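You operate a simulated robot arm through the tools that you are given. There is no shell and no other tool. Be economical: measure what you need, move in short steps, check, and stop when the job is done.

You are at the controls of a simulated two-armed robot. One attempt, no reset.

## Task
Set the conveyor's rise to 30 cm, then clamp it and put the locking pin back.
Fine: pin into its cup and clamp free before cranking.

Only the result counts: the job must be done as asked and must still hold three seconds after the hand-in. Knocking over, shifting, dropping, spilling or breaking anything else fails it.

## Robot
Two 7-joint arms with two-finger grippers on one trunk, hanging from a carriage that runs on a gantry, over the field with the corners [-2.439, 0.842], [-2.439, -0.338], [0.061, -0.339], [0.061, 0.841] (x, y) and turns from -5.864 to 6.144 rad about z. Base frame: it is fixed where the carriage stands at the start and does not move with it; the origin is on the floor, on the carriage's upright axis, x ahead of it, y to its left, z up. Readings come in m, rad, newtons and seconds.
The left shoulder is at the start at [0, 0.236, 1.309], the right one opposite. With the tool pointing down near the work surface each hand reaches from about 0.1 to 0.7 m from the robot's upright axis, wherever it stands, measured 20 degrees to its own side. Places, roughly: conveyor [0.7, 0.5, 0.5]; height clamp [0.5, 0.6, 0.8]; height crank [0.5, 0.4, 0.7]; pin cup [0.4, 0.8, 0.6]; pin hole [0.5, 0.2, 0.7]. Payload 3.43 kg a hand.
Tool frame (each hand has its own): the origin (TCP) lies between the finger pads and is the grasp point; the fingertips stand 0.03 m ahead of it; z points along the fingers, y is the line along which they close. The gripper opens to 0.104 m. The gripper's body begins 0.057 m behind the TCP.
Orientation is told as [roll, pitch, yaw] about the base's x, y, z axes, in that order, counted from this pose: with the fingers straight down and closing along the base's y, the tool's x points along the base's -x, its y along +y and its z along -z.

## Interface
- The arms move only by the tool play_rows. It takes "left_deltas", "right_deltas" or both (then of equal length, played together; a hand with none holds still); each is a list of rows, each a list of 7 numbers: the shift along the base's x, y, z in units of 30 mm (1.0 is 30 mm), then the turn, a rotation vector about the base's x, y, z in units of 4 degrees (1.0 is 4 degrees), then the opening, from 0 (shut) to 1 (fully open). In form: [[tx, ty, tz, rx, ry, rz, gripper], ...]. A call has 1 to 12 rows; each row shifts and turns the commanded pose from where the row before left it. A call with a number of a shift or a turn outside -1 to 1 is refused whole. A row lasts 0.2 s, in which the tool goes at most 0.05 m and 0.15 rad; a call with a longer step from one row to the next is refused whole, and so is a gripper value outside its range. Where a pose cannot be reached the arm comes as near as it can. A force on the tool above 80 N (or 10 N above the force at the start of the call, whichever is more), or a blocked arm, ends the call early, and 0.2 s more pass. Each finger travels about 0.045 m/s and halts on what it meets, pressing with about 22 N; the grip force reading is that of the motor and also rises with nothing between the fingers. The clock runs only during rows and for 0.2 s after the last one: add rows that do not move to give the fingers time. The reply holds the time, the measured pose of the TCP, the force on the tool along the base axes, the opening and the grip force, in the units named above and with some noise, with the torque about the TCP (base axes, N m) and any sound that the robot's microphone picked up, and new pictures: "pictures" is both (left out), scene, wrist or none (wrist: the cameras of the hands that moved).
- Cameras (640 x 400 px; columns grow to the right, rows downward): "scene" is now at [0.2381, 0.0301, 1.4162]; the picture's right is [0.82, -0.57, 0.00], its down [-0.52, -0.73, -0.44] and it looks along [0.25, 0.36, -0.90] (base axes); focal length 295 px, centre (320, 200). "left" rides on the left gripper at [0.067, -0.017, -0.09] in its tool frame; the picture's right is [0.25, 0.97, 0.00], its down [-0.73, 0.19, -0.66] and it looks along [-0.64, 0.17, 0.75] (tool axes); focal length 218 px, centre (320, 200). "right" rides on the right gripper at [0.067, 0.018, -0.09] in its tool frame; the picture's right is [-0.25, 0.97, 0.00], its down [-0.73, -0.19, -0.66] and it looks along [-0.63, -0.17, 0.75] (tool axes); focal length 218 px, centre (320, 200). There is no depth. A picture from a camera that has moved, and an enlarged one, comes with that camera's place and axes in the base frame and with its lens. The place of the scene camera against the robot may be out by one fixed shift of up to 0.025 m in any direction.
- lift_body(by): slides the trunk up (or, below 0, down) by that many m; the arms and the scene camera ride with it, the base frame stays. It gives what a move gives, with no picture.
- steer(legs): drives the robot by 1 to 6 legs, each [ahead, left, turn to the left] in m, m and rad, along the robot's own axes; the way and the turn of a leg run together, so that a leg with both is an arc; at most 1.5 m and 3.142 rad a leg. The arms and the cameras ride along, it lands a little off, and it stops where it bumps. It keeps to its track: a leg is cut to what the track allows. It gives what a move gives, and a new picture of the scene camera.
- aim_head(pan, tilt): turns the head with the scene camera to pan (to the left, within 1.501 rad either way) and tilt (down, from -0.506 to 1.204), counted from straight ahead of the robot. It gives what a move gives, and a new picture of the scene camera.
- zoom(camera, box): a new picture of the part [left, top, right, bottom] of that camera's present view, enlarged. No time passes.
- sign_off(): hands the job in; it is judged then, once.

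Go step by step. Nothing tells you exact positions but the pictures and the camera data: compare them with the known pose of the tool, close in by small moves and look again before you grip or let go. The budget is 120 turns and 260 pictures, counting those below and the enlarged ones. Unless the task says otherwise, let go and move clear before handing in.

The tools are called after "Request:" as a command line: name --argument value ..., lists and objects as JSON in quotes. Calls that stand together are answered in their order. play_rows: Moves the arms, as the interface text tells. Its arguments: {"type":"object","properties":{"left_deltas":{"type":"array","items":{"type":"array","items":{"type":"number"}}},"right_deltas":{"type":"array","items":{"type":"array","items":{"type":"number"}}},"pictures":{"type":"string","enum":["both","scene","wrist","none"]}},"required":[]} The other tools are called the same way: lift_body (by) slides the trunk up or down; steer (legs) drives the base; aim_head (pan, tilt) turns the head that bears the scene camera; zoom (camera, box) takes an enlarged picture of a part of a camera's view; sign_off () hands the job in.

At the start:

```text
t: 0.0
left_ee_pos: [0.2447, 0.3206, 0.9151]
left_orientation: [0.002, -0.002, 0.0]
left_contact_force: [-0.4, 0.0, 0.6]
left_torque: [0.0, -0.01, 0.02]
left_opening: 0.1044
left_grip_force: 0.1
right_ee_pos: [0.3268, 0.0384, 0.9129]
right_orientation: [0.001, -0.001, 0.002]
right_contact_force: [-0.4, -0.6, -0.2]
right_torque: [-0.01, 0.01, -0.01]
right_opening: 0.1041
right_grip_force: 0.0
trunk travel left (down, up): [-0.219, 0.421]
robot x, y, heading: [-0.0036, -0.0024, -0.001]
head pan, tilt: [0.958, 1.112]
```

scene: 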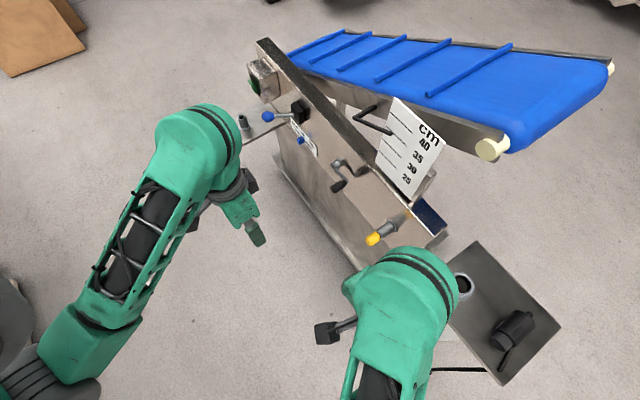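
right: 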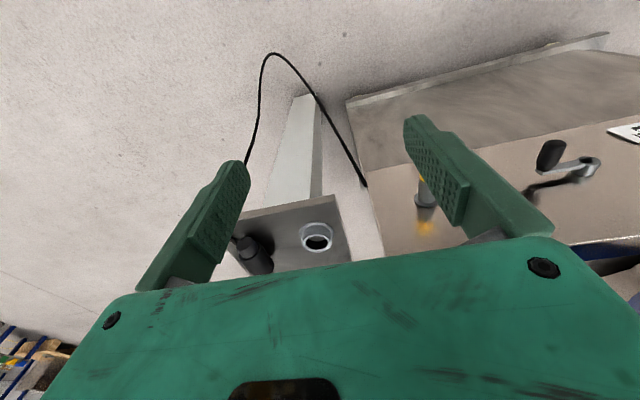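
left: 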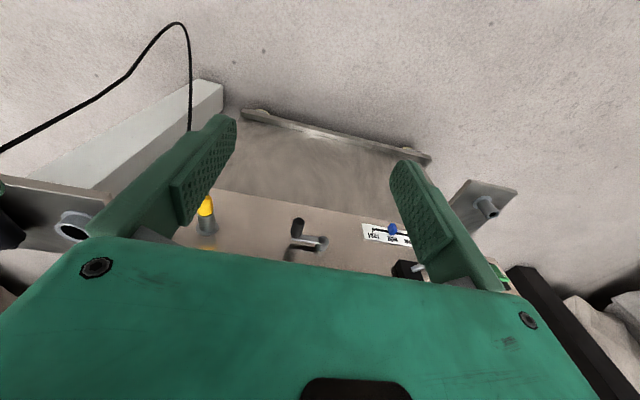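

I see the conveyor with a side panel carrying the clamp lever (blue knob), crank, yellow pin and a cm scale. I zoom in for details first.

Request:
zoom --camera "scene" --box '[230, 50, 390, 150]'

Request:
zoom --camera "scene" --box '[310, 90, 470, 190]'

Request:
zoom --camera "scene" --box '[320, 150, 480, 250]'

Request:
zoom --camera "left" --box '[180, 140, 540, 365]'

```text
4.00 times, centred on (310, 100) of scene
camera zoom: at [0.2381, 0.0301, 1.4162], right [0.82, -0.57, 0.0], down [-0.52, -0.73, -0.44], along [0.25, 0.36, -0.9], focal length 1182 px, centre (360, 600)
```

zoom: 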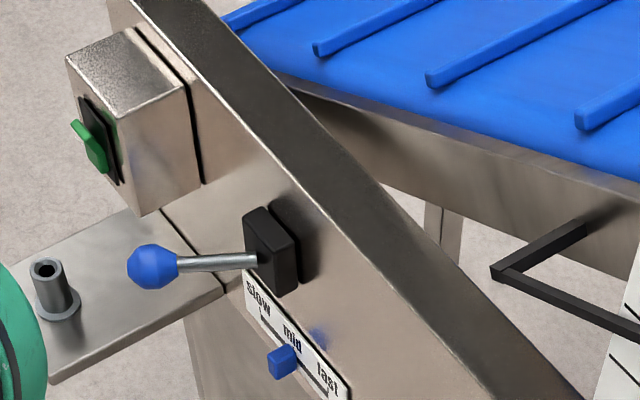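

```text
4.00 times, centred on (390, 140) of scene
camera zoom: at [0.2381, 0.0301, 1.4162], right [0.82, -0.57, 0.0], down [-0.52, -0.73, -0.44], along [0.25, 0.36, -0.9], focal length 1182 px, centre (40, 440)
```

zoom: 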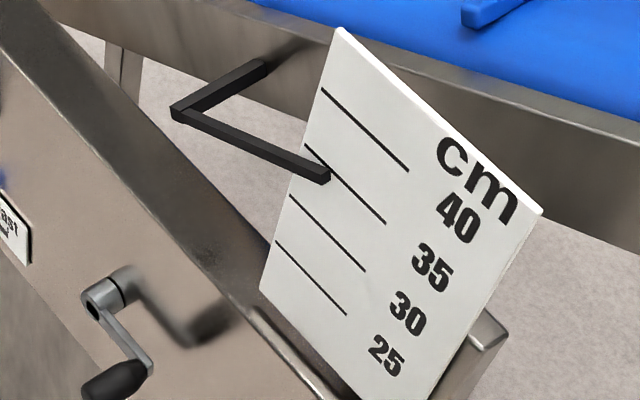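

```text
4.00 times, centred on (400, 200) of scene
camera zoom: at [0.2381, 0.0301, 1.4162], right [0.82, -0.57, 0.0], down [-0.52, -0.73, -0.44], along [0.25, 0.36, -0.9], focal length 1182 px, centre (0, 200)
```

zoom: 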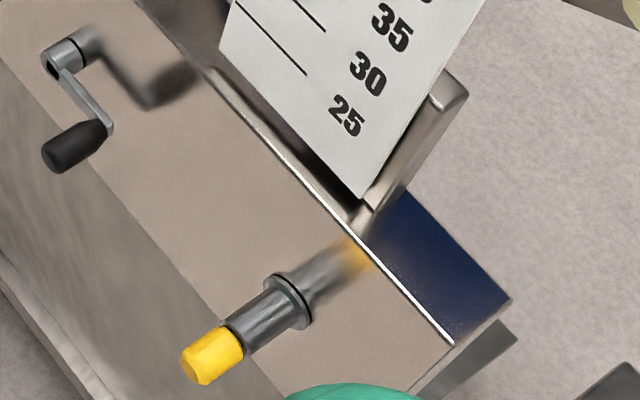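

```text
1.78 times, centred on (360, 252) of left
camera zoom: at [0.1773, 0.3032, 1.0048], right [-0.25, 0.97, 0.0], down [0.73, 0.19, 0.66], along [0.64, 0.17, -0.75], focal length 388 px, centre (249, 107)
```

zoom: 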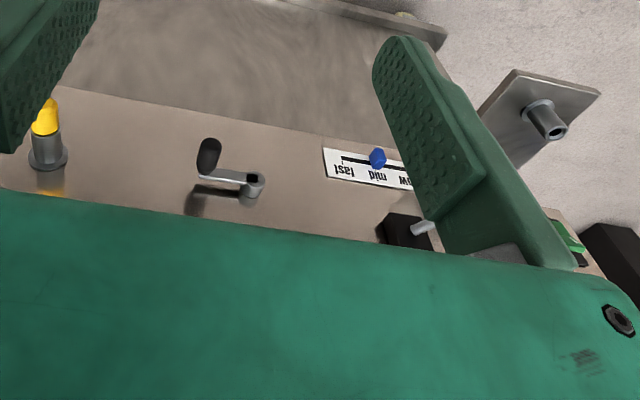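

The pin is near (0.54, 0.17, 0.725) on a near‑vertical panel, the crank hub near (0.52, 0.40, 0.73), and the cup top near (0.41, 0.75, 0.67). I drive 0.3 m left so that everything is within the left hand's reach.

Request:
steer --legs '[[-0.05, 0.3, 0]]'

Request:
aim_head --pan 0.3 --tilt 0.9

```text
t: 2.1
left_ee_pos: [0.1958, 0.6218, 0.916]
left_orientation: [0.001, 0.001, -0.004]
left_contact_force: [-0.3, 0.1, 0.3]
left_torque: [0.0, 0.01, 0.02]
left_opening: 0.1043
left_grip_force: 0.1
right_ee_pos: [0.2769, 0.3409, 0.9143]
right_orientation: [-0.001, -0.002, -0.001]
right_contact_force: [0.0, 0.6, 0.5]
right_torque: [-0.04, -0.01, -0.03]
right_opening: 0.104
right_grip_force: 0.0
trunk travel left (down, up): [-0.219, 0.421]
robot x, y, heading: [-0.049, 0.3011, -0.001]
head pan, tilt: [0.958, 1.112]
camera scene: at [0.1879, 0.3321, 1.4162], right [0.82, -0.58, 0.0], down [-0.52, -0.73, -0.44], along [0.26, 0.36, -0.9], focal length 295 px, centre (320, 200)
```

scene: 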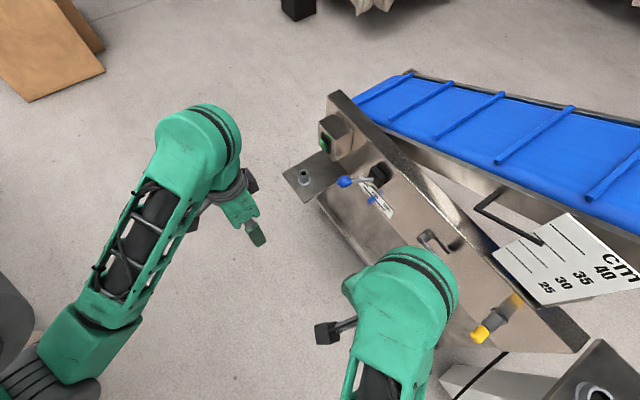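

```text
t: 3.1
left_ee_pos: [0.195, 0.6222, 0.9142]
left_orientation: [0.002, 0.0, -0.003]
left_contact_force: [-0.1, -0.3, -0.3]
left_torque: [0.04, -0.01, 0.05]
left_opening: 0.104
left_grip_force: 0.0
right_ee_pos: [0.2776, 0.3394, 0.9152]
right_orientation: [-0.001, -0.001, -0.002]
right_contact_force: [0.5, 0.0, -0.6]
right_torque: [-0.01, 0.0, 0.04]
right_opening: 0.1039
right_grip_force: 0.2
trunk travel left (down, up): [-0.219, 0.421]
robot x, y, heading: [-0.0501, 0.3045, 0.001]
head pan, tilt: [0.3, 0.901]
camera scene: at [0.2242, 0.3031, 1.4308], right [0.29, -0.96, 0.0], down [-0.75, -0.23, -0.62], along [0.59, 0.18, -0.78], focal length 295 px, centre (320, 200)
```

scene: 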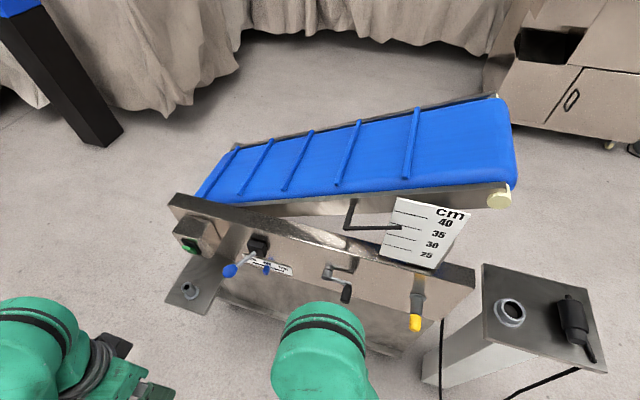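

Good overview. I clear the right arm to the rear right and start tipping the left hand forward.

Request:
play_rows --right_deltas '[[-1, -1, 0, 0, 0, 0, 1], [-1, -1, 0, 0, 0, 0, 1], [-1, -1, 0, 0, 0, 0, 1], [-1, -1, 0.5, 0, 0, 0, 1], [0, -1, 0.5, 0, 0, 0, 1], [0, -1, 0.5, 0, 0, 0, 1], [0, -1, 0.5, 0, 0, 0, 1]]' --pictures "scene"

Request:
zoom --camera "scene" --box '[160, 200, 320, 300]'

Request:
zoom --camera "scene" --box '[320, 185, 480, 285]'

Request:
zoom --camera "scene" --box '[300, 250, 460, 350]'

```text
t: 4.7
left_ee_pos: [0.1958, 0.6219, 0.9167]
left_orientation: [0.0, -0.002, -0.001]
left_contact_force: [0.4, 0.5, 0.0]
left_torque: [0.01, 0.0, 0.0]
left_opening: 0.104
left_grip_force: 0.0
right_ee_pos: [0.1727, 0.1385, 0.9103]
right_orientation: [0.002, -0.006, -0.001]
right_contact_force: [0.1, 0.1, 1.4]
right_torque: [-0.01, 0.0, 0.02]
right_opening: 0.1042
right_grip_force: 0.1
right hand out of reach, approached as far as the arm can: row 4, 5, 6, 7
trunk travel left (down, up): [-0.219, 0.421]
robot x, y, heading: [-0.0515, 0.3004, -0.003]
head pan, tilt: [0.3, 0.901]
camera scene: at [0.2241, 0.303, 1.4308], right [0.29, -0.96, 0.0], down [-0.75, -0.23, -0.62], along [0.59, 0.18, -0.78], focal length 295 px, centre (320, 200)
```

scene: 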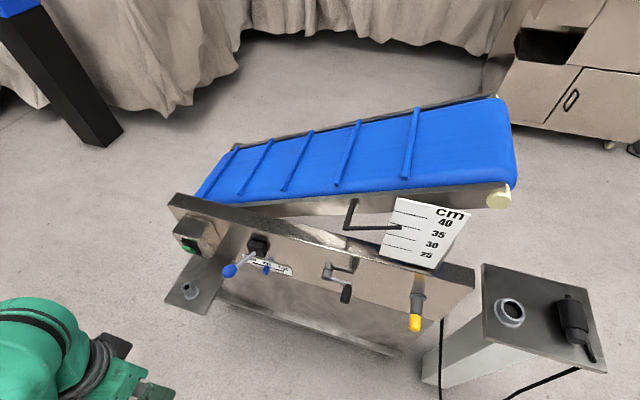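

```text
4.00 times, centred on (240, 250) of scene
camera zoom: at [0.2241, 0.303, 1.4308], right [0.29, -0.96, 0.0], down [-0.75, -0.23, -0.62], along [0.59, 0.18, -0.78], focal length 1182 px, centre (640, 0)
```

zoom: 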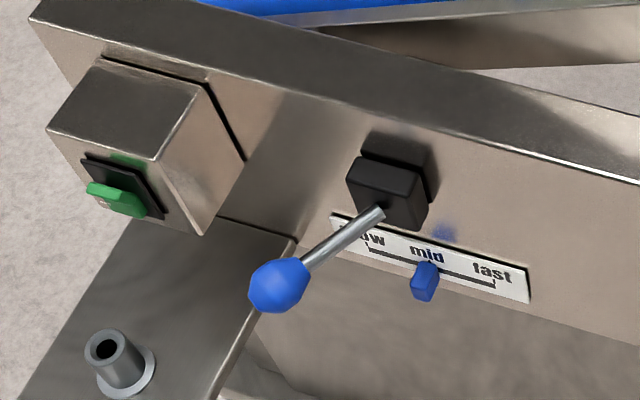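

```text
4.00 times, centred on (400, 235) of scene
camera zoom: at [0.2241, 0.303, 1.4308], right [0.29, -0.96, 0.0], down [-0.75, -0.23, -0.62], along [0.59, 0.18, -0.78], focal length 1182 px, centre (0, 60)
```

zoom: 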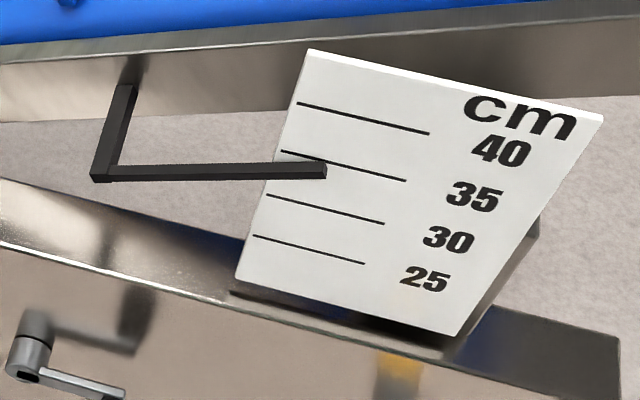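

```text
4.00 times, centred on (380, 300) of scene
camera zoom: at [0.2241, 0.303, 1.4308], right [0.29, -0.96, 0.0], down [-0.75, -0.23, -0.62], along [0.59, 0.18, -0.78], focal length 1182 px, centre (80, -200)
```

zoom: 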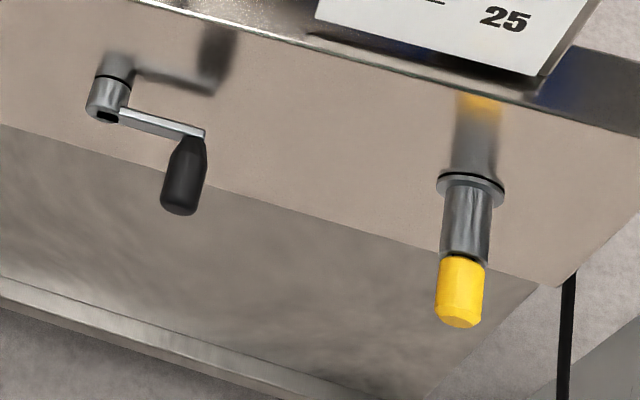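

Pin, crank and clamp lever are now clearly visible. I take a look from the left wrist camera at the clamp from here.

Request:
play_rows --left_deltas '[[0, -1, 0, 0, 0, 0, 1], [0, -1, 0, 0, 0, 0, 1], [0, -1, 0, 0, -1, 0, 1], [0, 0, -1, 0, -1, 0, 1], [0, 0, -1, 0, -1, 0, 1], [0, 0, -1, 0, -1, 0, 1], [0, 0, 0, 0, -1, 0, 1]]' --pictures "wrist"

```text
t: 6.3
left_ee_pos: [0.1942, 0.5347, 0.8248]
left_orientation: [0.003, -0.353, -0.002]
left_contact_force: [-0.5, 0.3, 0.4]
left_torque: [0.0, 0.02, 0.01]
left_opening: 0.104
left_grip_force: 0.0
right_ee_pos: [0.1729, 0.1384, 0.9108]
right_orientation: [0.0, -0.006, -0.004]
right_contact_force: [0.4, -0.3, -0.3]
right_torque: [-0.02, 0.01, 0.0]
right_opening: 0.1039
right_grip_force: 0.1
trunk travel left (down, up): [-0.219, 0.421]
robot x, y, heading: [-0.0477, 0.3032, -0.001]
head pan, tilt: [0.3, 0.901]
camera left: at [0.1006, 0.5157, 0.8854], right [-0.23, 0.97, -0.08], down [0.46, 0.19, 0.87], along [0.86, 0.17, -0.49], focal length 218 px, centre (320, 200)
```

left: 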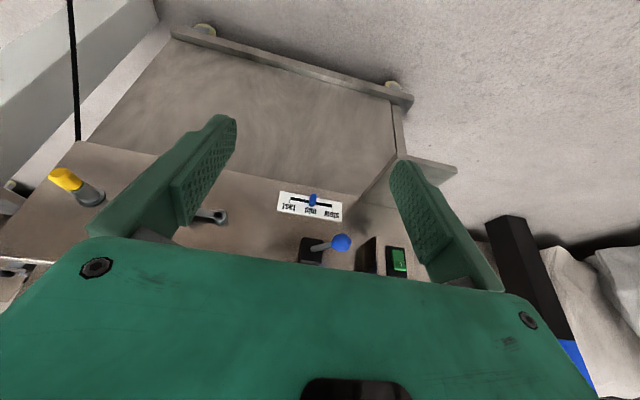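

I keep tipping the left hand to horizontal while easing forward, staying well short of the panel.

Request:
play_rows --left_deltas '[[0.3, 0, 0, 0, -1, 0, 1], [0.3, 0, 0, 0, -1, 0, 1], [0.3, 0, 0, 0, -1, 0, 1], [0.3, 0, 0, 0, -1, 0, 1], [0.3, 0, 0, 0, -1, 0, 1], [0.3, 0, 0, 0, -1, 0, 1], [0.3, 0, 0, 0, -1, 0, 1], [0, 0, 0, 0, -1, 0, 1], [0, 0, 0, 0, -1, 0, 1], [0, 0, 0, 0, -1, 0, 1], [0, 0, 0, 0, -1, 0, 1], [0, 0, 0, 0, -1, 0, 1]]' --pictures "wrist"

```text
t: 8.9
left_ee_pos: [0.2574, 0.5332, 0.8258]
left_orientation: [0.005, -1.189, -0.003]
left_contact_force: [0.2, -0.3, 1.1]
left_torque: [-0.02, 0.02, 0.0]
left_opening: 0.1039
left_grip_force: 0.0
right_ee_pos: [0.1738, 0.1383, 0.9102]
right_orientation: [0.003, -0.005, -0.001]
right_contact_force: [0.1, 0.1, 0.5]
right_torque: [0.01, 0.0, 0.0]
right_opening: 0.1039
right_grip_force: 0.0
trunk travel left (down, up): [-0.219, 0.421]
robot x, y, heading: [-0.0487, 0.2995, -0.003]
head pan, tilt: [0.3, 0.901]
camera left: at [0.1494, 0.5152, 0.7961], right [-0.09, 0.97, -0.23], down [-0.34, 0.19, 0.92], along [0.94, 0.17, 0.31], focal length 218 px, centre (320, 200)
```

left: 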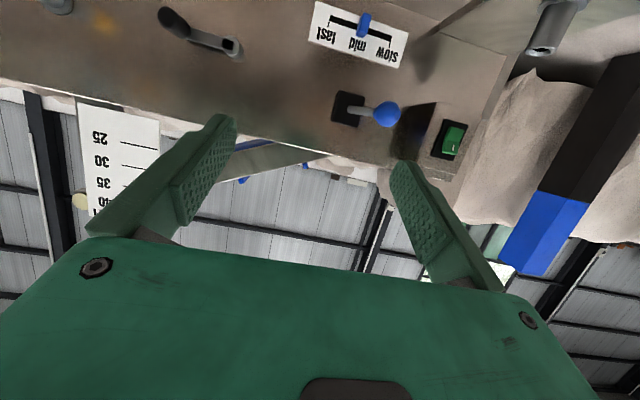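

Request:
zoom --camera "left" --box '[300, 0, 500, 160]'

Request:
zoom --camera "left" --box '[60, 0, 260, 220]'

```text
2.50 times, centred on (400, 80) of left
camera zoom: at [0.1494, 0.5152, 0.7961], right [-0.09, 0.97, -0.23], down [-0.34, 0.19, 0.92], along [0.94, 0.17, 0.31], focal length 546 px, centre (120, 500)
```

zoom: 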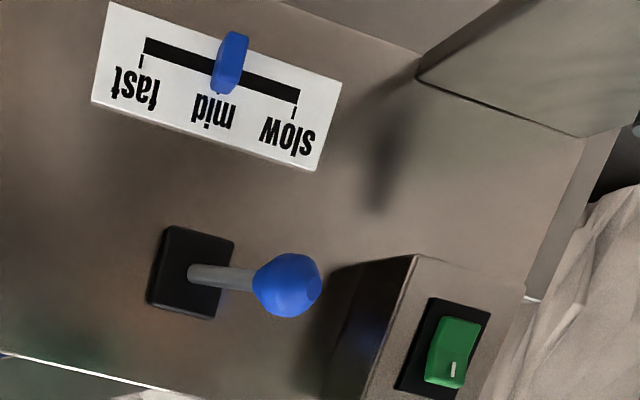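

```text
1.82 times, centred on (160, 110) of left
camera zoom: at [0.1494, 0.5152, 0.7961], right [-0.09, 0.97, -0.23], down [-0.34, 0.19, 0.92], along [0.94, 0.17, 0.31], focal length 397 px, centre (611, 364)
```

zoom: 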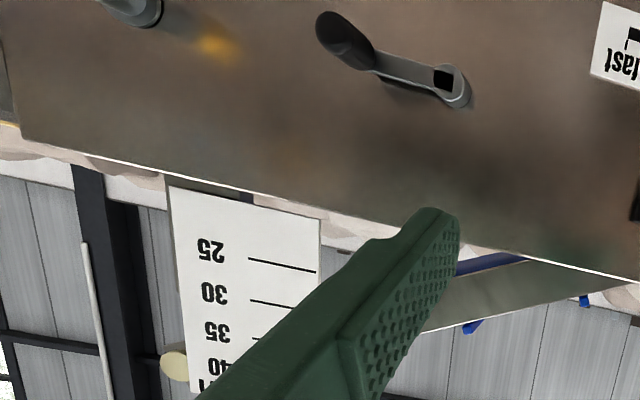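

The lever is horizontal, slanting out to the left, with its ball near (0.448, 0.627, 0.762). Now I bring the left hand level and over in front of the pin, keeping clear of the crank.

Request:
play_rows --left_deltas '[[0, -1, -0.5, 0, -1, 0, 1], [0, -1, -0.5, 0, -1, 0, 1], [0, -1, -0.5, 0, -1, 0, 1], [0, -1, -0.5, 0, -1, 0, 1], [0, -1, -0.5, 0, -1, 0, 1], [0, -1, -0.5, 0, -0.5, 0, 1], [0, -1, -0.5, 0, 0, 0, 1], [0, -1, 0, 0, 0, 0, 1], [0, -1, 0, 0, 0, 0, 1], [0, -1, 0, 0, 0, 0, 1], [0, -1, 0, 0, 0, 0, 1], [0, -1, 0, 0, 0, 0, 1]]'

```text
t: 11.5
left_ee_pos: [0.2562, 0.1822, 0.7192]
left_orientation: [0.096, -1.522, -0.09]
left_contact_force: [-0.2, -0.9, 0.2]
left_torque: [0.0, 0.0, 0.03]
left_opening: 0.1039
left_grip_force: 0.1
left hand out of reach, approached as far as the arm can: row 1
right_ee_pos: [0.1734, 0.1369, 0.9105]
right_orientation: [0.0, -0.007, -0.001]
right_contact_force: [0.2, 0.6, -0.4]
right_torque: [0.02, -0.01, 0.02]
right_opening: 0.104
right_grip_force: 0.0
trunk travel left (down, up): [-0.219, 0.421]
robot x, y, heading: [-0.0493, 0.2989, -0.004]
head pan, tilt: [0.3, 0.901]
camera scene: at [0.2243, 0.3021, 1.4308], right [0.29, -0.96, 0.0], down [-0.75, -0.23, -0.62], along [0.59, 0.18, -0.78], focal length 295 px, centre (320, 200)
camera left: at [0.1632, 0.1643, 0.6565], right [-0.02, 0.97, -0.25], down [-0.62, 0.18, 0.76], along [0.78, 0.17, 0.6], focal length 218 px, centre (320, 200)
```

scene: 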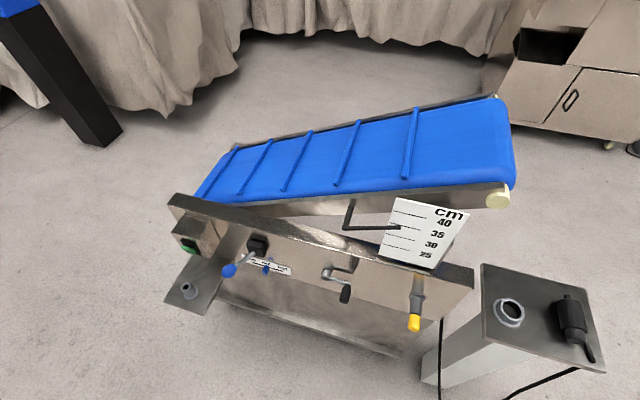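
left: 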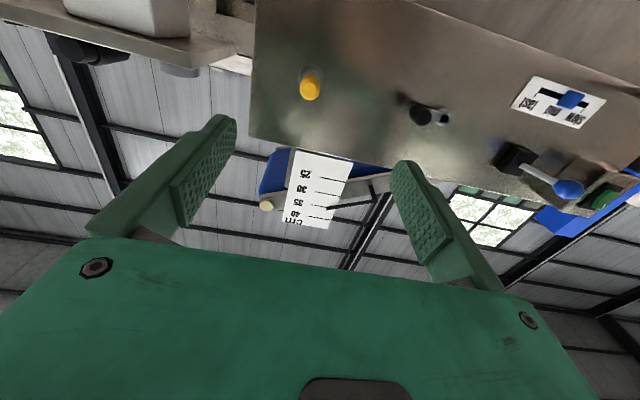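

The pin head tip is at about (0.47, 0.175, 0.718). I advance to just short of it and look again.

Request:
play_rows --left_deltas '[[1, -0.1, 0, 0, -0.4, 0, 1], [1, -0.1, 0, 0, -0.3, 0, 1], [1, 0, 0, 0, 0, 0, 1], [1, 0, 0, 0, 0, 0, 1], [0.8, 0, 0, 0, 0, 0, 1]]'

Request:
zoom --camera "left" --box '[200, 0, 460, 165]'

Request:
zoom --camera "scene" --box '[340, 260, 500, 360]'

```text
t: 12.7
left_ee_pos: [0.4015, 0.1778, 0.7219]
left_orientation: [1.779, -1.564, -1.776]
left_contact_force: [0.2, -0.3, -0.1]
left_torque: [-0.01, 0.0, 0.03]
left_opening: 0.1039
left_grip_force: 0.1
right_ee_pos: [0.1743, 0.1396, 0.911]
right_orientation: [0.0, -0.007, -0.003]
right_contact_force: [0.4, -0.1, -0.7]
right_torque: [-0.01, 0.01, 0.0]
right_opening: 0.104
right_grip_force: 0.0
trunk travel left (down, up): [-0.219, 0.421]
robot x, y, heading: [-0.0497, 0.2998, -0.003]
head pan, tilt: [0.3, 0.901]
camera scene: at [0.2247, 0.303, 1.431], right [0.29, -0.96, 0.0], down [-0.75, -0.23, -0.62], along [0.59, 0.18, -0.78], focal length 295 px, centre (320, 200)
camera left: at [0.3117, 0.1607, 0.6541], right [0.0, 0.97, -0.25], down [-0.66, 0.18, 0.73], along [0.75, 0.17, 0.64], focal length 218 px, centre (320, 200)
```

scene: 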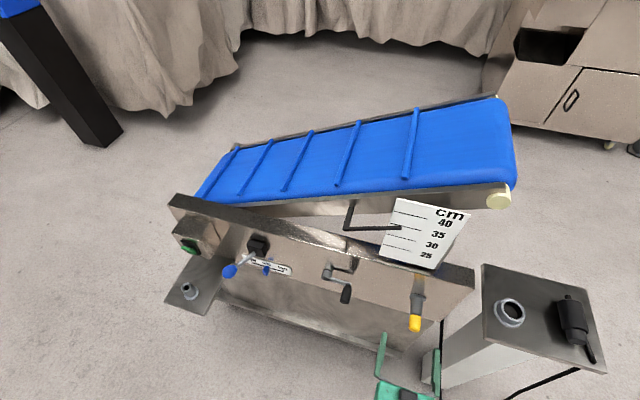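
left: 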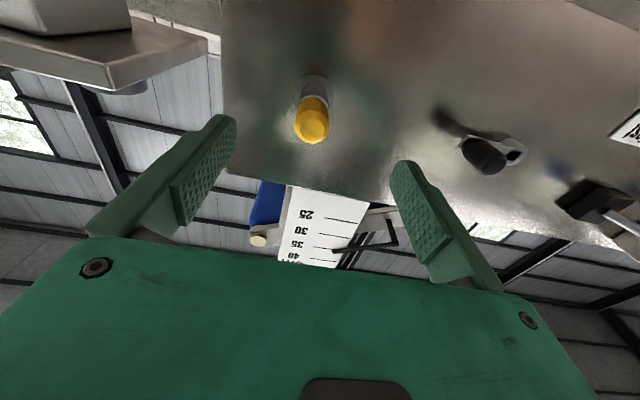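

```text
2.42 times, centred on (330, 82) of left
camera zoom: at [0.3117, 0.1607, 0.6541], right [0.0, 0.97, -0.25], down [-0.66, 0.18, 0.73], along [0.75, 0.17, 0.64], focal length 529 px, centre (296, 485)
```

zoom: 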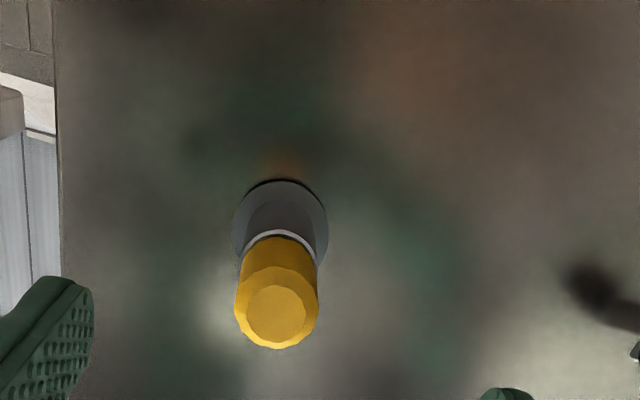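

```text
4.00 times, centred on (420, 310) of scene
camera zoom: at [0.2247, 0.303, 1.431], right [0.29, -0.96, 0.0], down [-0.75, -0.23, -0.62], along [0.59, 0.18, -0.78], focal length 1182 px, centre (-80, -240)
```

zoom: 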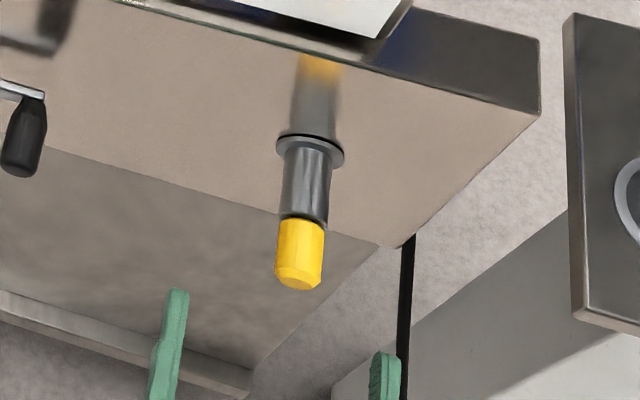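

The pin axis lies along x at y≈0.1725, z≈0.717, head from about x=0.46 to 0.50. I move in over the yellow head and close.

Request:
play_rows --left_deltas '[[0.5, -0.18, -0.16, 0, 0, 0, 1], [0.8, 0, 0, 0, 0, 0, 1], [0.8, 0, 0, 0, 0, 0, 1], [0, 0, 0, 0, 0, 0, 1]]'

Request:
zoom --camera "scene" --box '[340, 260, 500, 360]'

```text
t: 13.7
left_ee_pos: [0.4623, 0.1723, 0.7174]
left_orientation: [1.511, -1.567, -1.503]
left_contact_force: [-0.2, -0.3, -0.7]
left_torque: [0.0, -0.04, -0.02]
left_opening: 0.104
left_grip_force: 0.1
right_ee_pos: [0.1719, 0.1388, 0.9098]
right_orientation: [0.002, -0.004, -0.002]
right_contact_force: [-0.4, 0.1, 0.1]
right_torque: [0.0, -0.04, 0.02]
right_opening: 0.1038
right_grip_force: 0.1
trunk travel left (down, up): [-0.219, 0.421]
robot x, y, heading: [-0.0515, 0.3002, -0.005]
head pan, tilt: [0.3, 0.901]
camera scene: at [0.2238, 0.3032, 1.4307], right [0.29, -0.96, 0.0], down [-0.75, -0.23, -0.62], along [0.59, 0.18, -0.78], focal length 295 px, centre (320, 200)
camera left: at [0.3732, 0.155, 0.6495], right [0.0, 0.97, -0.25], down [-0.66, 0.18, 0.73], along [0.75, 0.17, 0.64], focal length 218 px, centre (320, 200)
```

scene: 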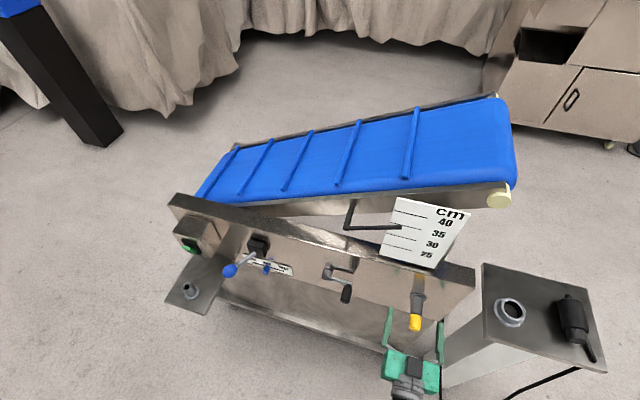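
left: 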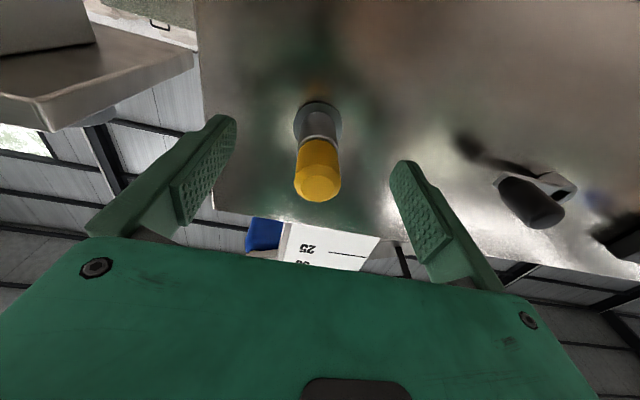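

```text
4.00 times, centred on (420, 310) of scene
camera zoom: at [0.2238, 0.3032, 1.4307], right [0.29, -0.96, 0.0], down [-0.75, -0.23, -0.62], along [0.59, 0.18, -0.78], focal length 1182 px, centre (-80, -240)
```

zoom: 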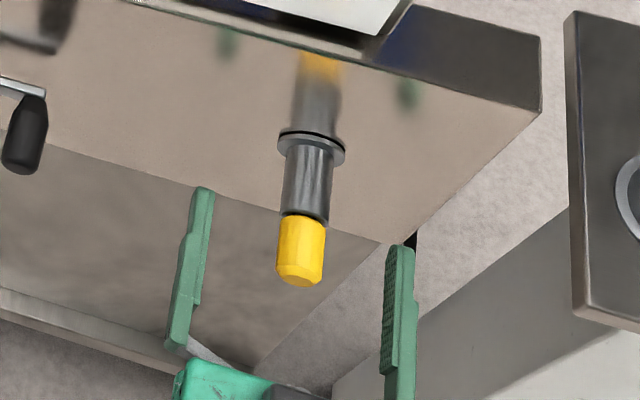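

Head end sits right at the TCP and the fingertips reach the head/tube boundary. Closing.

Request:
play_rows --left_deltas '[[0, 0, 0, 0, 0, 0, 0], [0, 0, 0, 0, 0, 0, 0], [0, 0, 0, 0, 0, 0, 0], [0, 0, 0, 0, 0, 0, 0], [0, 0, 0, 0, 0, 0, 0], [0, 0, 0, 0, 0, 0, 0], [0, 0, 0, 0, 0, 0, 0]]' --pictures "wrist"

```text
t: 15.3
left_ee_pos: [0.4635, 0.1704, 0.7178]
left_orientation: [1.634, -1.566, -1.63]
left_contact_force: [0.5, -1.0, 0.1]
left_torque: [-0.07, 0.03, -0.11]
left_opening: 0.0253
left_grip_force: 22.2
right_ee_pos: [0.1736, 0.1377, 0.9098]
right_orientation: [0.002, -0.008, -0.001]
right_contact_force: [-0.1, -0.1, 0.5]
right_torque: [-0.01, -0.01, 0.02]
right_opening: 0.1038
right_grip_force: 0.0
trunk travel left (down, up): [-0.219, 0.421]
robot x, y, heading: [-0.0502, 0.3023, 0.0]
head pan, tilt: [0.3, 0.901]
camera left: at [0.374, 0.1542, 0.65], right [0.0, 0.97, -0.25], down [-0.66, 0.18, 0.73], along [0.75, 0.17, 0.64], focal length 218 px, centre (320, 200)
```

left: 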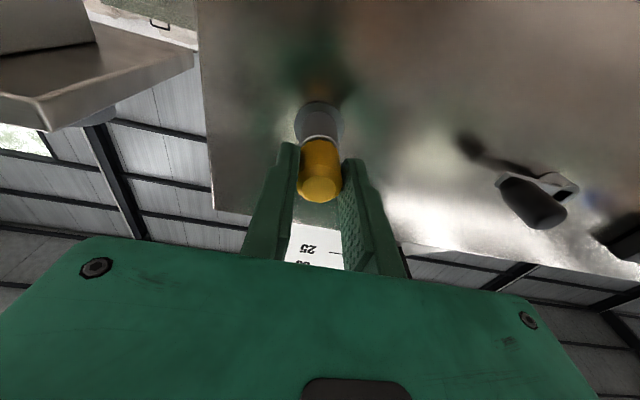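

Gripped (opening 25 mm). Pulling straight out, -x.

Request:
play_rows --left_deltas '[[-0.4, 0, 0, 0, 0, 0, 0], [-0.6, 0, 0, 0, 0, 0, 0], [-0.6, 0, 0, 0, 0, 0, 0], [-0.6, 0, 0, 0, 0, 0, 0]]'

Request:
zoom --camera "scene" --box '[340, 260, 500, 360]'

```text
t: 16.3
left_ee_pos: [0.3975, 0.1726, 0.7151]
left_orientation: [1.457, -1.566, -1.453]
left_contact_force: [0.8, 0.5, -0.5]
left_torque: [0.0, 0.0, -0.03]
left_opening: 0.0254
left_grip_force: 22.2
right_ee_pos: [0.173, 0.14, 0.9104]
right_orientation: [0.0, -0.006, 0.0]
right_contact_force: [0.0, -0.7, 0.7]
right_torque: [-0.01, -0.03, 0.02]
right_opening: 0.1042
right_grip_force: 0.1
trunk travel left (down, up): [-0.219, 0.421]
robot x, y, heading: [-0.0482, 0.302, -0.007]
head pan, tilt: [0.3, 0.901]
camera scene: at [0.2238, 0.3031, 1.4307], right [0.29, -0.96, 0.0], down [-0.75, -0.23, -0.62], along [0.59, 0.18, -0.78], focal length 295 px, centre (320, 200)
camera left: at [0.3066, 0.1557, 0.6481], right [0.0, 0.97, -0.25], down [-0.66, 0.18, 0.73], along [0.75, 0.17, 0.64], focal length 218 px, centre (320, 200)
```

scene: 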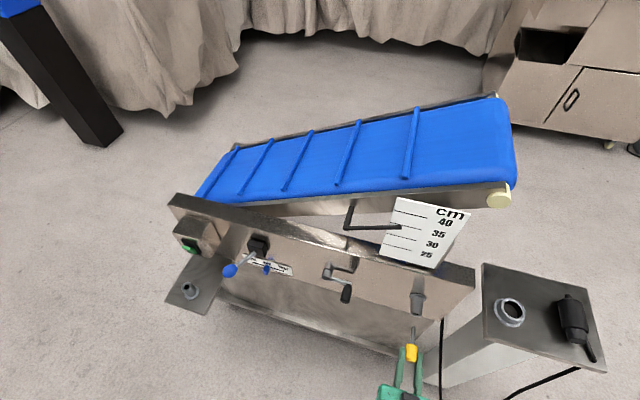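
left: 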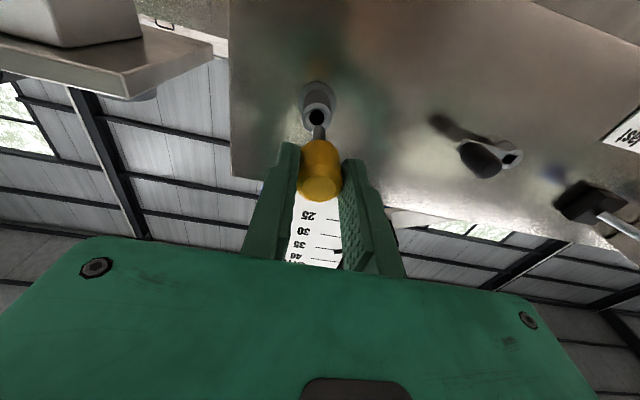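

```text
4.00 times, centred on (420, 310) of scene
camera zoom: at [0.2238, 0.3031, 1.4307], right [0.29, -0.96, 0.0], down [-0.75, -0.23, -0.62], along [0.59, 0.18, -0.78], focal length 1182 px, centre (-80, -240)
```

zoom: 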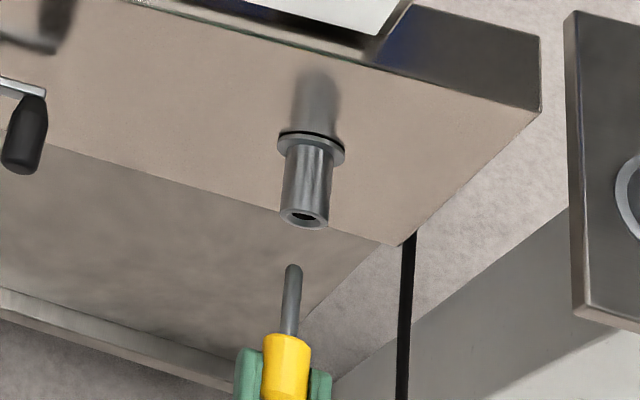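

The pin is free, with a thin shank of about 35 mm. I back off, raise and turn the hand back to fingers‑down while travelling left.

Request:
play_rows --left_deltas '[[-1, 0, 0, 0, 0, 0, 0], [-1, 0, 0.3, 0, 0, 0, 0], [-1, 0, 0.5, 0, 0, 0, 0], [-0.5, 0.5, 0.5, 0, 1, 0, 0], [-0.5, 1, 0.5, 0, 1, 0, 0], [0, 1, 0.5, 0, 1, 0, 0], [0, 1, 0.5, 0, 1, 0, 0], [0, 1, 0.5, 0, 1, 0, 0], [0, 1, 0.5, 0, 1, 0, 0], [0, 1, 0.5, 0, 1, 0, 0], [0, 1, 0.5, 0, 1, 0, 0], [0, 1, 0, 0, 1, 0, 0]]' --pictures "wrist"

Request:
steer --legs '[[0, 0.18, 0]]'

```text
t: 18.9
left_ee_pos: [0.2773, 0.4278, 0.8595]
left_orientation: [0.01, -0.941, -0.008]
left_contact_force: [0.0, -0.4, 0.2]
left_torque: [0.0, -0.02, 0.05]
left_opening: 0.0249
left_grip_force: 22.0
right_ee_pos: [0.1727, 0.1388, 0.9105]
right_orientation: [0.001, -0.006, -0.001]
right_contact_force: [-0.1, 1.3, -0.9]
right_torque: [0.0, -0.03, -0.03]
right_opening: 0.1039
right_grip_force: 0.0
trunk travel left (down, up): [-0.219, 0.421]
robot x, y, heading: [-0.0519, 0.3031, -0.005]
head pan, tilt: [0.3, 0.901]
camera left: at [0.164, 0.4118, 0.8585], right [-0.15, 0.97, -0.2], down [-0.1, 0.19, 0.98], along [0.98, 0.17, 0.07], focal length 218 px, centre (320, 200)
```

left: 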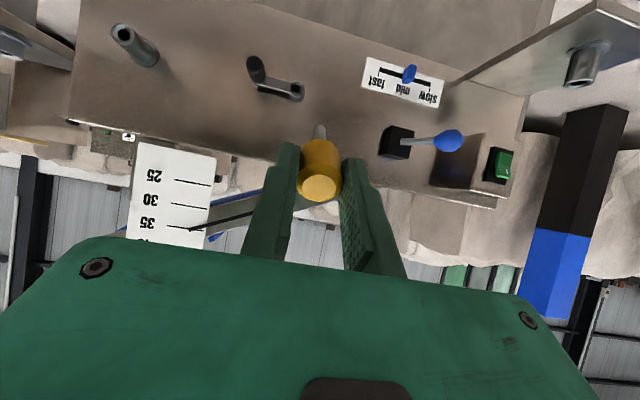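

```text
t: 20.4
left_ee_pos: [0.2777, 0.607, 0.8611]
left_orientation: [0.012, -0.941, -0.012]
left_contact_force: [0.2, -0.3, -0.5]
left_torque: [0.01, 0.07, 0.0]
left_opening: 0.0254
left_grip_force: 22.0
right_ee_pos: [0.1745, 0.318, 0.9103]
right_orientation: [0.003, -0.008, -0.004]
right_contact_force: [-0.3, 0.2, 0.0]
right_torque: [-0.02, -0.01, -0.01]
right_opening: 0.1038
right_grip_force: 0.1
trunk travel left (down, up): [-0.219, 0.421]
robot x, y, heading: [-0.0506, 0.4819, -0.005]
head pan, tilt: [0.3, 0.901]
camera scene: at [0.2248, 0.4817, 1.4308], right [0.29, -0.96, 0.0], down [-0.75, -0.23, -0.62], along [0.59, 0.18, -0.78], focal length 295 px, centre (320, 200)
```

scene: 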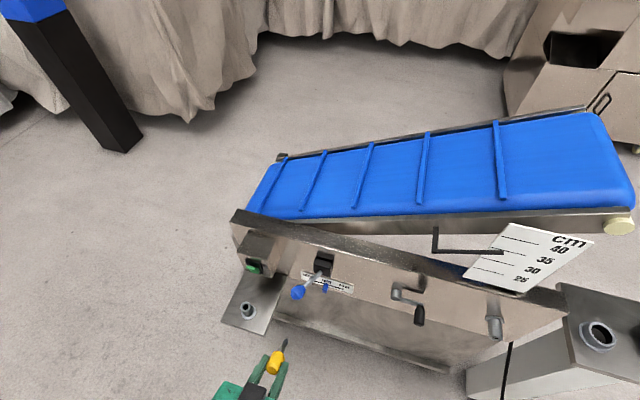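

Continuing to fingers‑down and over toward the cup, staying on the robot's side of it for a look.

Request:
play_rows --left_deltas '[[0, 1, 0, 0, 1, 0, 0], [0, 1, 0, 0, 1, 0, 0], [0, 1, 0, 0, 1, 0, 0], [0, 1, 0, 0, 1, 0, 0], [0, 0.7, 0, 0, 1, 0, 0], [0.5, 0, 0, 0, 1, 0, 0], [0.5, 0, 0, 0, 1, 0, 0], [0.5, 0, 0, 0, 1, 0, 0], [0.5, 0, 0, 0, 1, 0, 0], [0, 0, 0, 0, 1, 0, 0], [0, 0, 0, 0, 1, 0, 0], [0, 0, 0, 0, 1, 0, 0]]' --pictures "none"

Request:
play_rows --left_deltas '[[0, 0, 0, 0, 1, 0, 0], [0, 0, 0, 0, 0.5, 0, 0], [0, 0, 0, 0, 0, 0, 0]]'

Request:
zoom --camera "left" --box '[220, 20, 460, 170]'

Request:
zoom --camera "scene" --box '[200, 230, 360, 330]'

```text
t: 23.0
left_ee_pos: [0.3365, 0.7481, 0.8607]
left_orientation: [0.005, -0.104, -0.006]
left_contact_force: [0.0, 0.2, -0.9]
left_torque: [-0.01, 0.03, -0.04]
left_opening: 0.0255
left_grip_force: 22.0
right_ee_pos: [0.1737, 0.3179, 0.9106]
right_orientation: [0.001, -0.007, -0.005]
right_contact_force: [-1.0, 0.0, 0.2]
right_torque: [0.01, -0.03, 0.02]
right_opening: 0.1038
right_grip_force: 0.1
trunk travel left (down, up): [-0.219, 0.421]
robot x, y, heading: [-0.0483, 0.4807, -0.005]
head pan, tilt: [0.3, 0.901]
```

```text
t: 23.8
left_ee_pos: [0.3365, 0.7478, 0.8606]
left_orientation: [0.001, -0.001, -0.008]
left_contact_force: [0.5, -0.3, -0.6]
left_torque: [0.02, 0.03, 0.0]
left_opening: 0.0252
left_grip_force: 22.2
right_ee_pos: [0.1745, 0.3158, 0.9105]
right_orientation: [0.002, -0.005, -0.003]
right_contact_force: [-0.7, -0.3, 0.1]
right_torque: [0.01, -0.03, 0.0]
right_opening: 0.1042
right_grip_force: 0.0
trunk travel left (down, up): [-0.219, 0.421]
robot x, y, heading: [-0.0476, 0.4816, 0.001]
head pan, tilt: [0.3, 0.901]
camera scene: at [0.2248, 0.4812, 1.4308], right [0.29, -0.96, 0.0], down [-0.75, -0.23, -0.62], along [0.59, 0.18, -0.78], focal length 295 px, centre (320, 200)
camera left: at [0.2699, 0.7304, 0.9501], right [-0.25, 0.97, 0.0], down [0.73, 0.18, 0.66], along [0.64, 0.16, -0.75], focal length 218 px, centre (320, 200)
```

scene: 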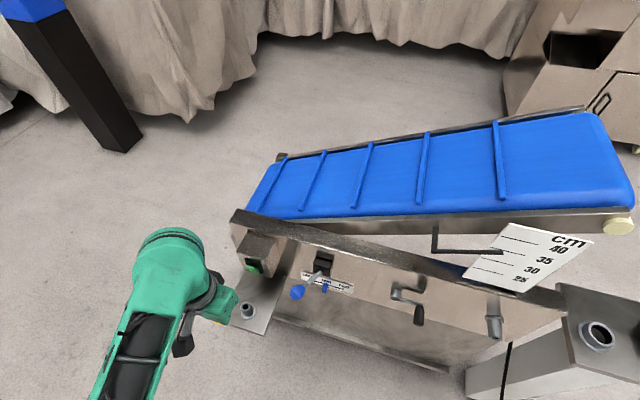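
left: 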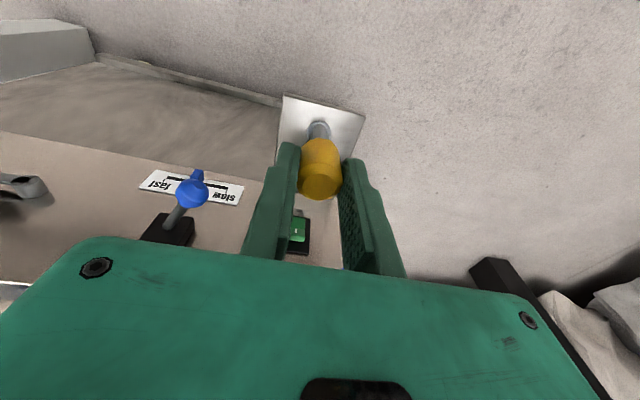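

```text
2.67 times, centred on (340, 95) of left
camera zoom: at [0.2699, 0.7304, 0.9501], right [-0.25, 0.97, 0.0], down [0.73, 0.18, 0.66], along [0.64, 0.16, -0.75], focal length 582 px, centre (267, 480)
```

zoom: 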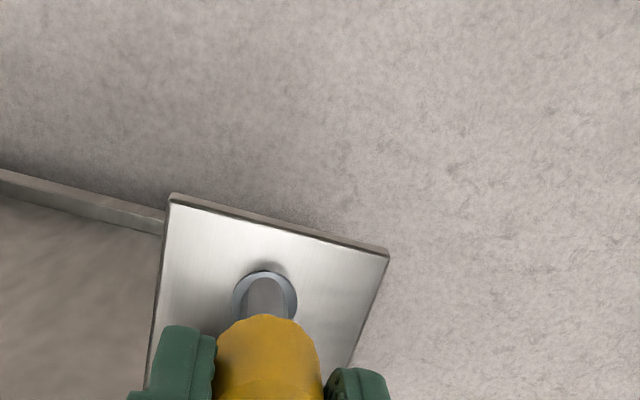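

```text
4.00 times, centred on (280, 280) of scene
camera zoom: at [0.2248, 0.4812, 1.4308], right [0.29, -0.96, 0.0], down [-0.75, -0.23, -0.62], along [0.59, 0.18, -0.78], focal length 1182 px, centre (480, -120)
```

zoom: 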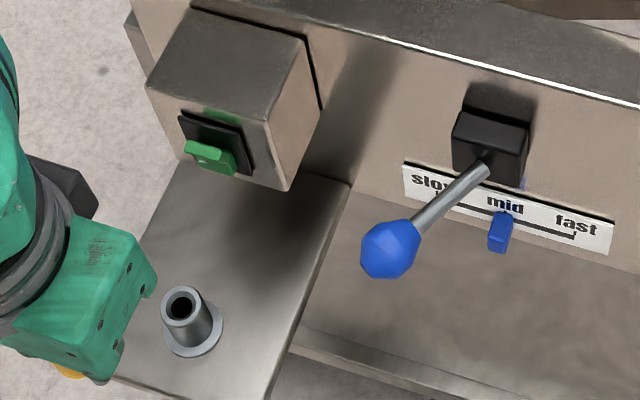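

The cup rim triangulates to about (0.415, 0.766, 0.658). I move the pin above it, still ~2–3 cm clear.

Request:
play_rows --left_deltas '[[0.9, 0.2, 0, 0, 0, 0, 0], [0.9, 0.2, 0, 0, 0, 0.1, 0], [0.8, 0.2, 0, 0, 0, 0, 0], [0, 0, -1, 0, 0, 0, 0], [0, 0, -1, 0, 0, 0, 0], [0, 0, -0.7, 0, 0, 0, 0]]'

Request:
zoom --camera "scene" --box '[190, 240, 350, 340]'

Request:
zoom --camera "left" --box '[220, 20, 460, 170]'

```text
t: 25.2
left_ee_pos: [0.4147, 0.7665, 0.7774]
left_orientation: [0.002, 0.002, 0.001]
left_contact_force: [-0.1, 1.0, -0.1]
left_torque: [0.02, 0.04, 0.02]
left_opening: 0.0253
left_grip_force: 22.3
right_ee_pos: [0.1727, 0.3164, 0.9105]
right_orientation: [0.001, -0.006, -0.002]
right_contact_force: [-0.5, -0.1, -0.6]
right_torque: [0.01, -0.03, 0.02]
right_opening: 0.1041
right_grip_force: 0.0
trunk travel left (down, up): [-0.219, 0.421]
robot x, y, heading: [-0.0482, 0.4779, -0.001]
head pan, tilt: [0.3, 0.901]
camera scene: at [0.2245, 0.4811, 1.4307], right [0.29, -0.96, 0.0], down [-0.75, -0.23, -0.62], along [0.59, 0.18, -0.78], focal length 295 px, centre (320, 200)
camera left: at [0.3481, 0.7484, 0.8681], right [-0.25, 0.97, 0.0], down [0.73, 0.19, 0.66], along [0.64, 0.17, -0.75], focal length 218 px, centre (320, 200)
```

scene: 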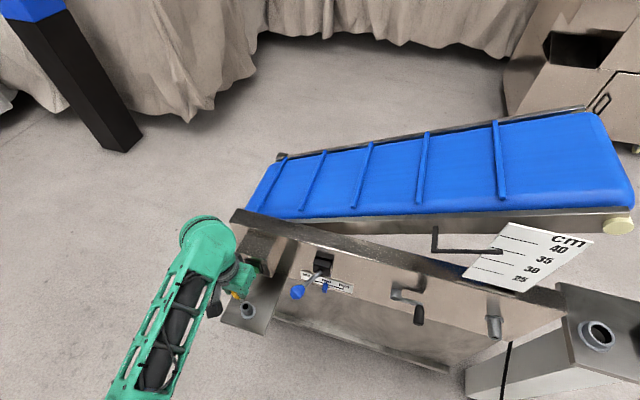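
left: 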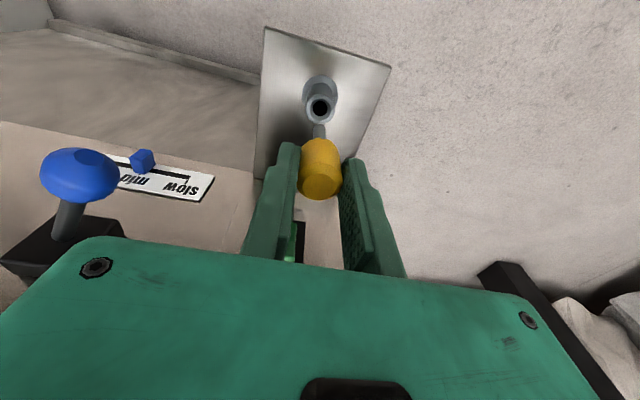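

```text
4.00 times, centred on (270, 290) of scene
camera zoom: at [0.2245, 0.4811, 1.4307], right [0.29, -0.96, 0.0], down [-0.75, -0.23, -0.62], along [0.59, 0.18, -0.78], focal length 1182 px, centre (520, -160)
```

zoom: 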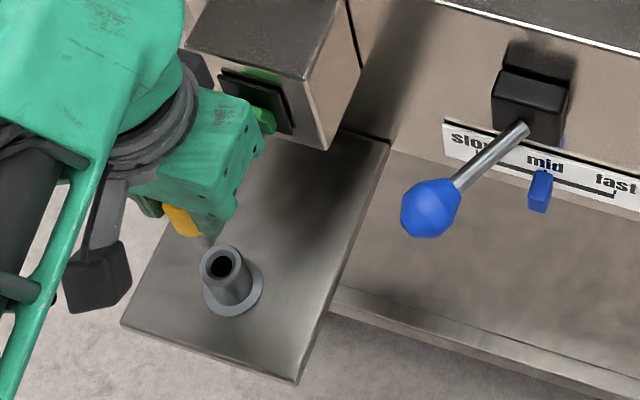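

```text
2.67 times, centred on (340, 95) of left
camera zoom: at [0.3481, 0.7484, 0.8681], right [-0.25, 0.97, 0.0], down [0.73, 0.19, 0.66], along [0.64, 0.17, -0.75], focal length 582 px, centre (267, 480)
```

zoom: 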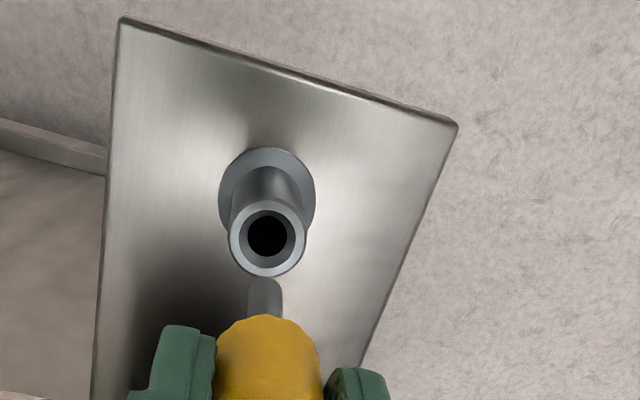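

Pin and cup line up (within ~2 mm) and the switch box is 4 cm clear of the gripper body. I lower most of the way.

Request:
play_rows --left_deltas '[[0.06, 0, -0.5, 0, 0, 0, 0], [0, 0, -0.5, 0, 0, 0, 0], [0, 0, -0.5, 0, 0, 0, 0], [0, 0, -0.4, 0, 0, 0, 0]]'

Request:
zoom --camera "left" --box '[220, 20, 460, 170]'

```text
t: 26.2
left_ee_pos: [0.418, 0.7647, 0.7224]
left_orientation: [0.001, 0.0, -0.001]
left_contact_force: [-0.6, -0.4, -0.2]
left_torque: [0.0, 0.07, -0.01]
left_opening: 0.0252
left_grip_force: 21.7
right_ee_pos: [0.1737, 0.3162, 0.9099]
right_orientation: [0.0, -0.005, -0.002]
right_contact_force: [0.5, -0.5, 0.7]
right_torque: [0.01, -0.01, 0.02]
right_opening: 0.1039
right_grip_force: 0.0
trunk travel left (down, up): [-0.219, 0.421]
robot x, y, heading: [-0.0518, 0.4807, -0.002]
head pan, tilt: [0.3, 0.901]
camera scene: at [0.2247, 0.4811, 1.4308], right [0.29, -0.96, 0.0], down [-0.75, -0.23, -0.62], along [0.59, 0.18, -0.78], focal length 295 px, centre (320, 200)
camera left: at [0.3494, 0.7472, 0.811], right [-0.25, 0.97, 0.0], down [0.73, 0.19, 0.66], along [0.64, 0.17, -0.75], focal length 218 px, centre (320, 200)
```

scene: 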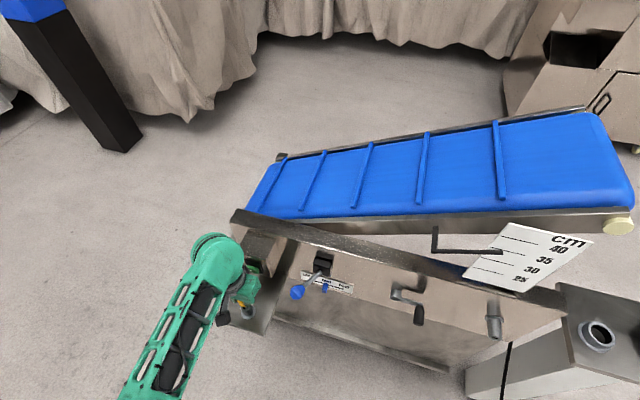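
left: 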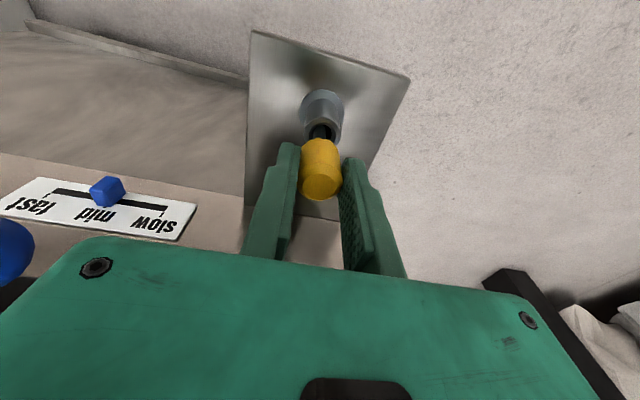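

```text
2.67 times, centred on (340, 95) of left
camera zoom: at [0.3494, 0.7472, 0.811], right [-0.25, 0.97, 0.0], down [0.73, 0.19, 0.66], along [0.64, 0.17, -0.75], focal length 582 px, centre (267, 480)
```

zoom: 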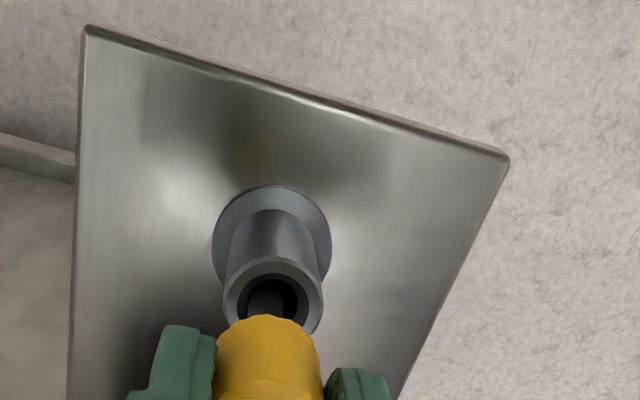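

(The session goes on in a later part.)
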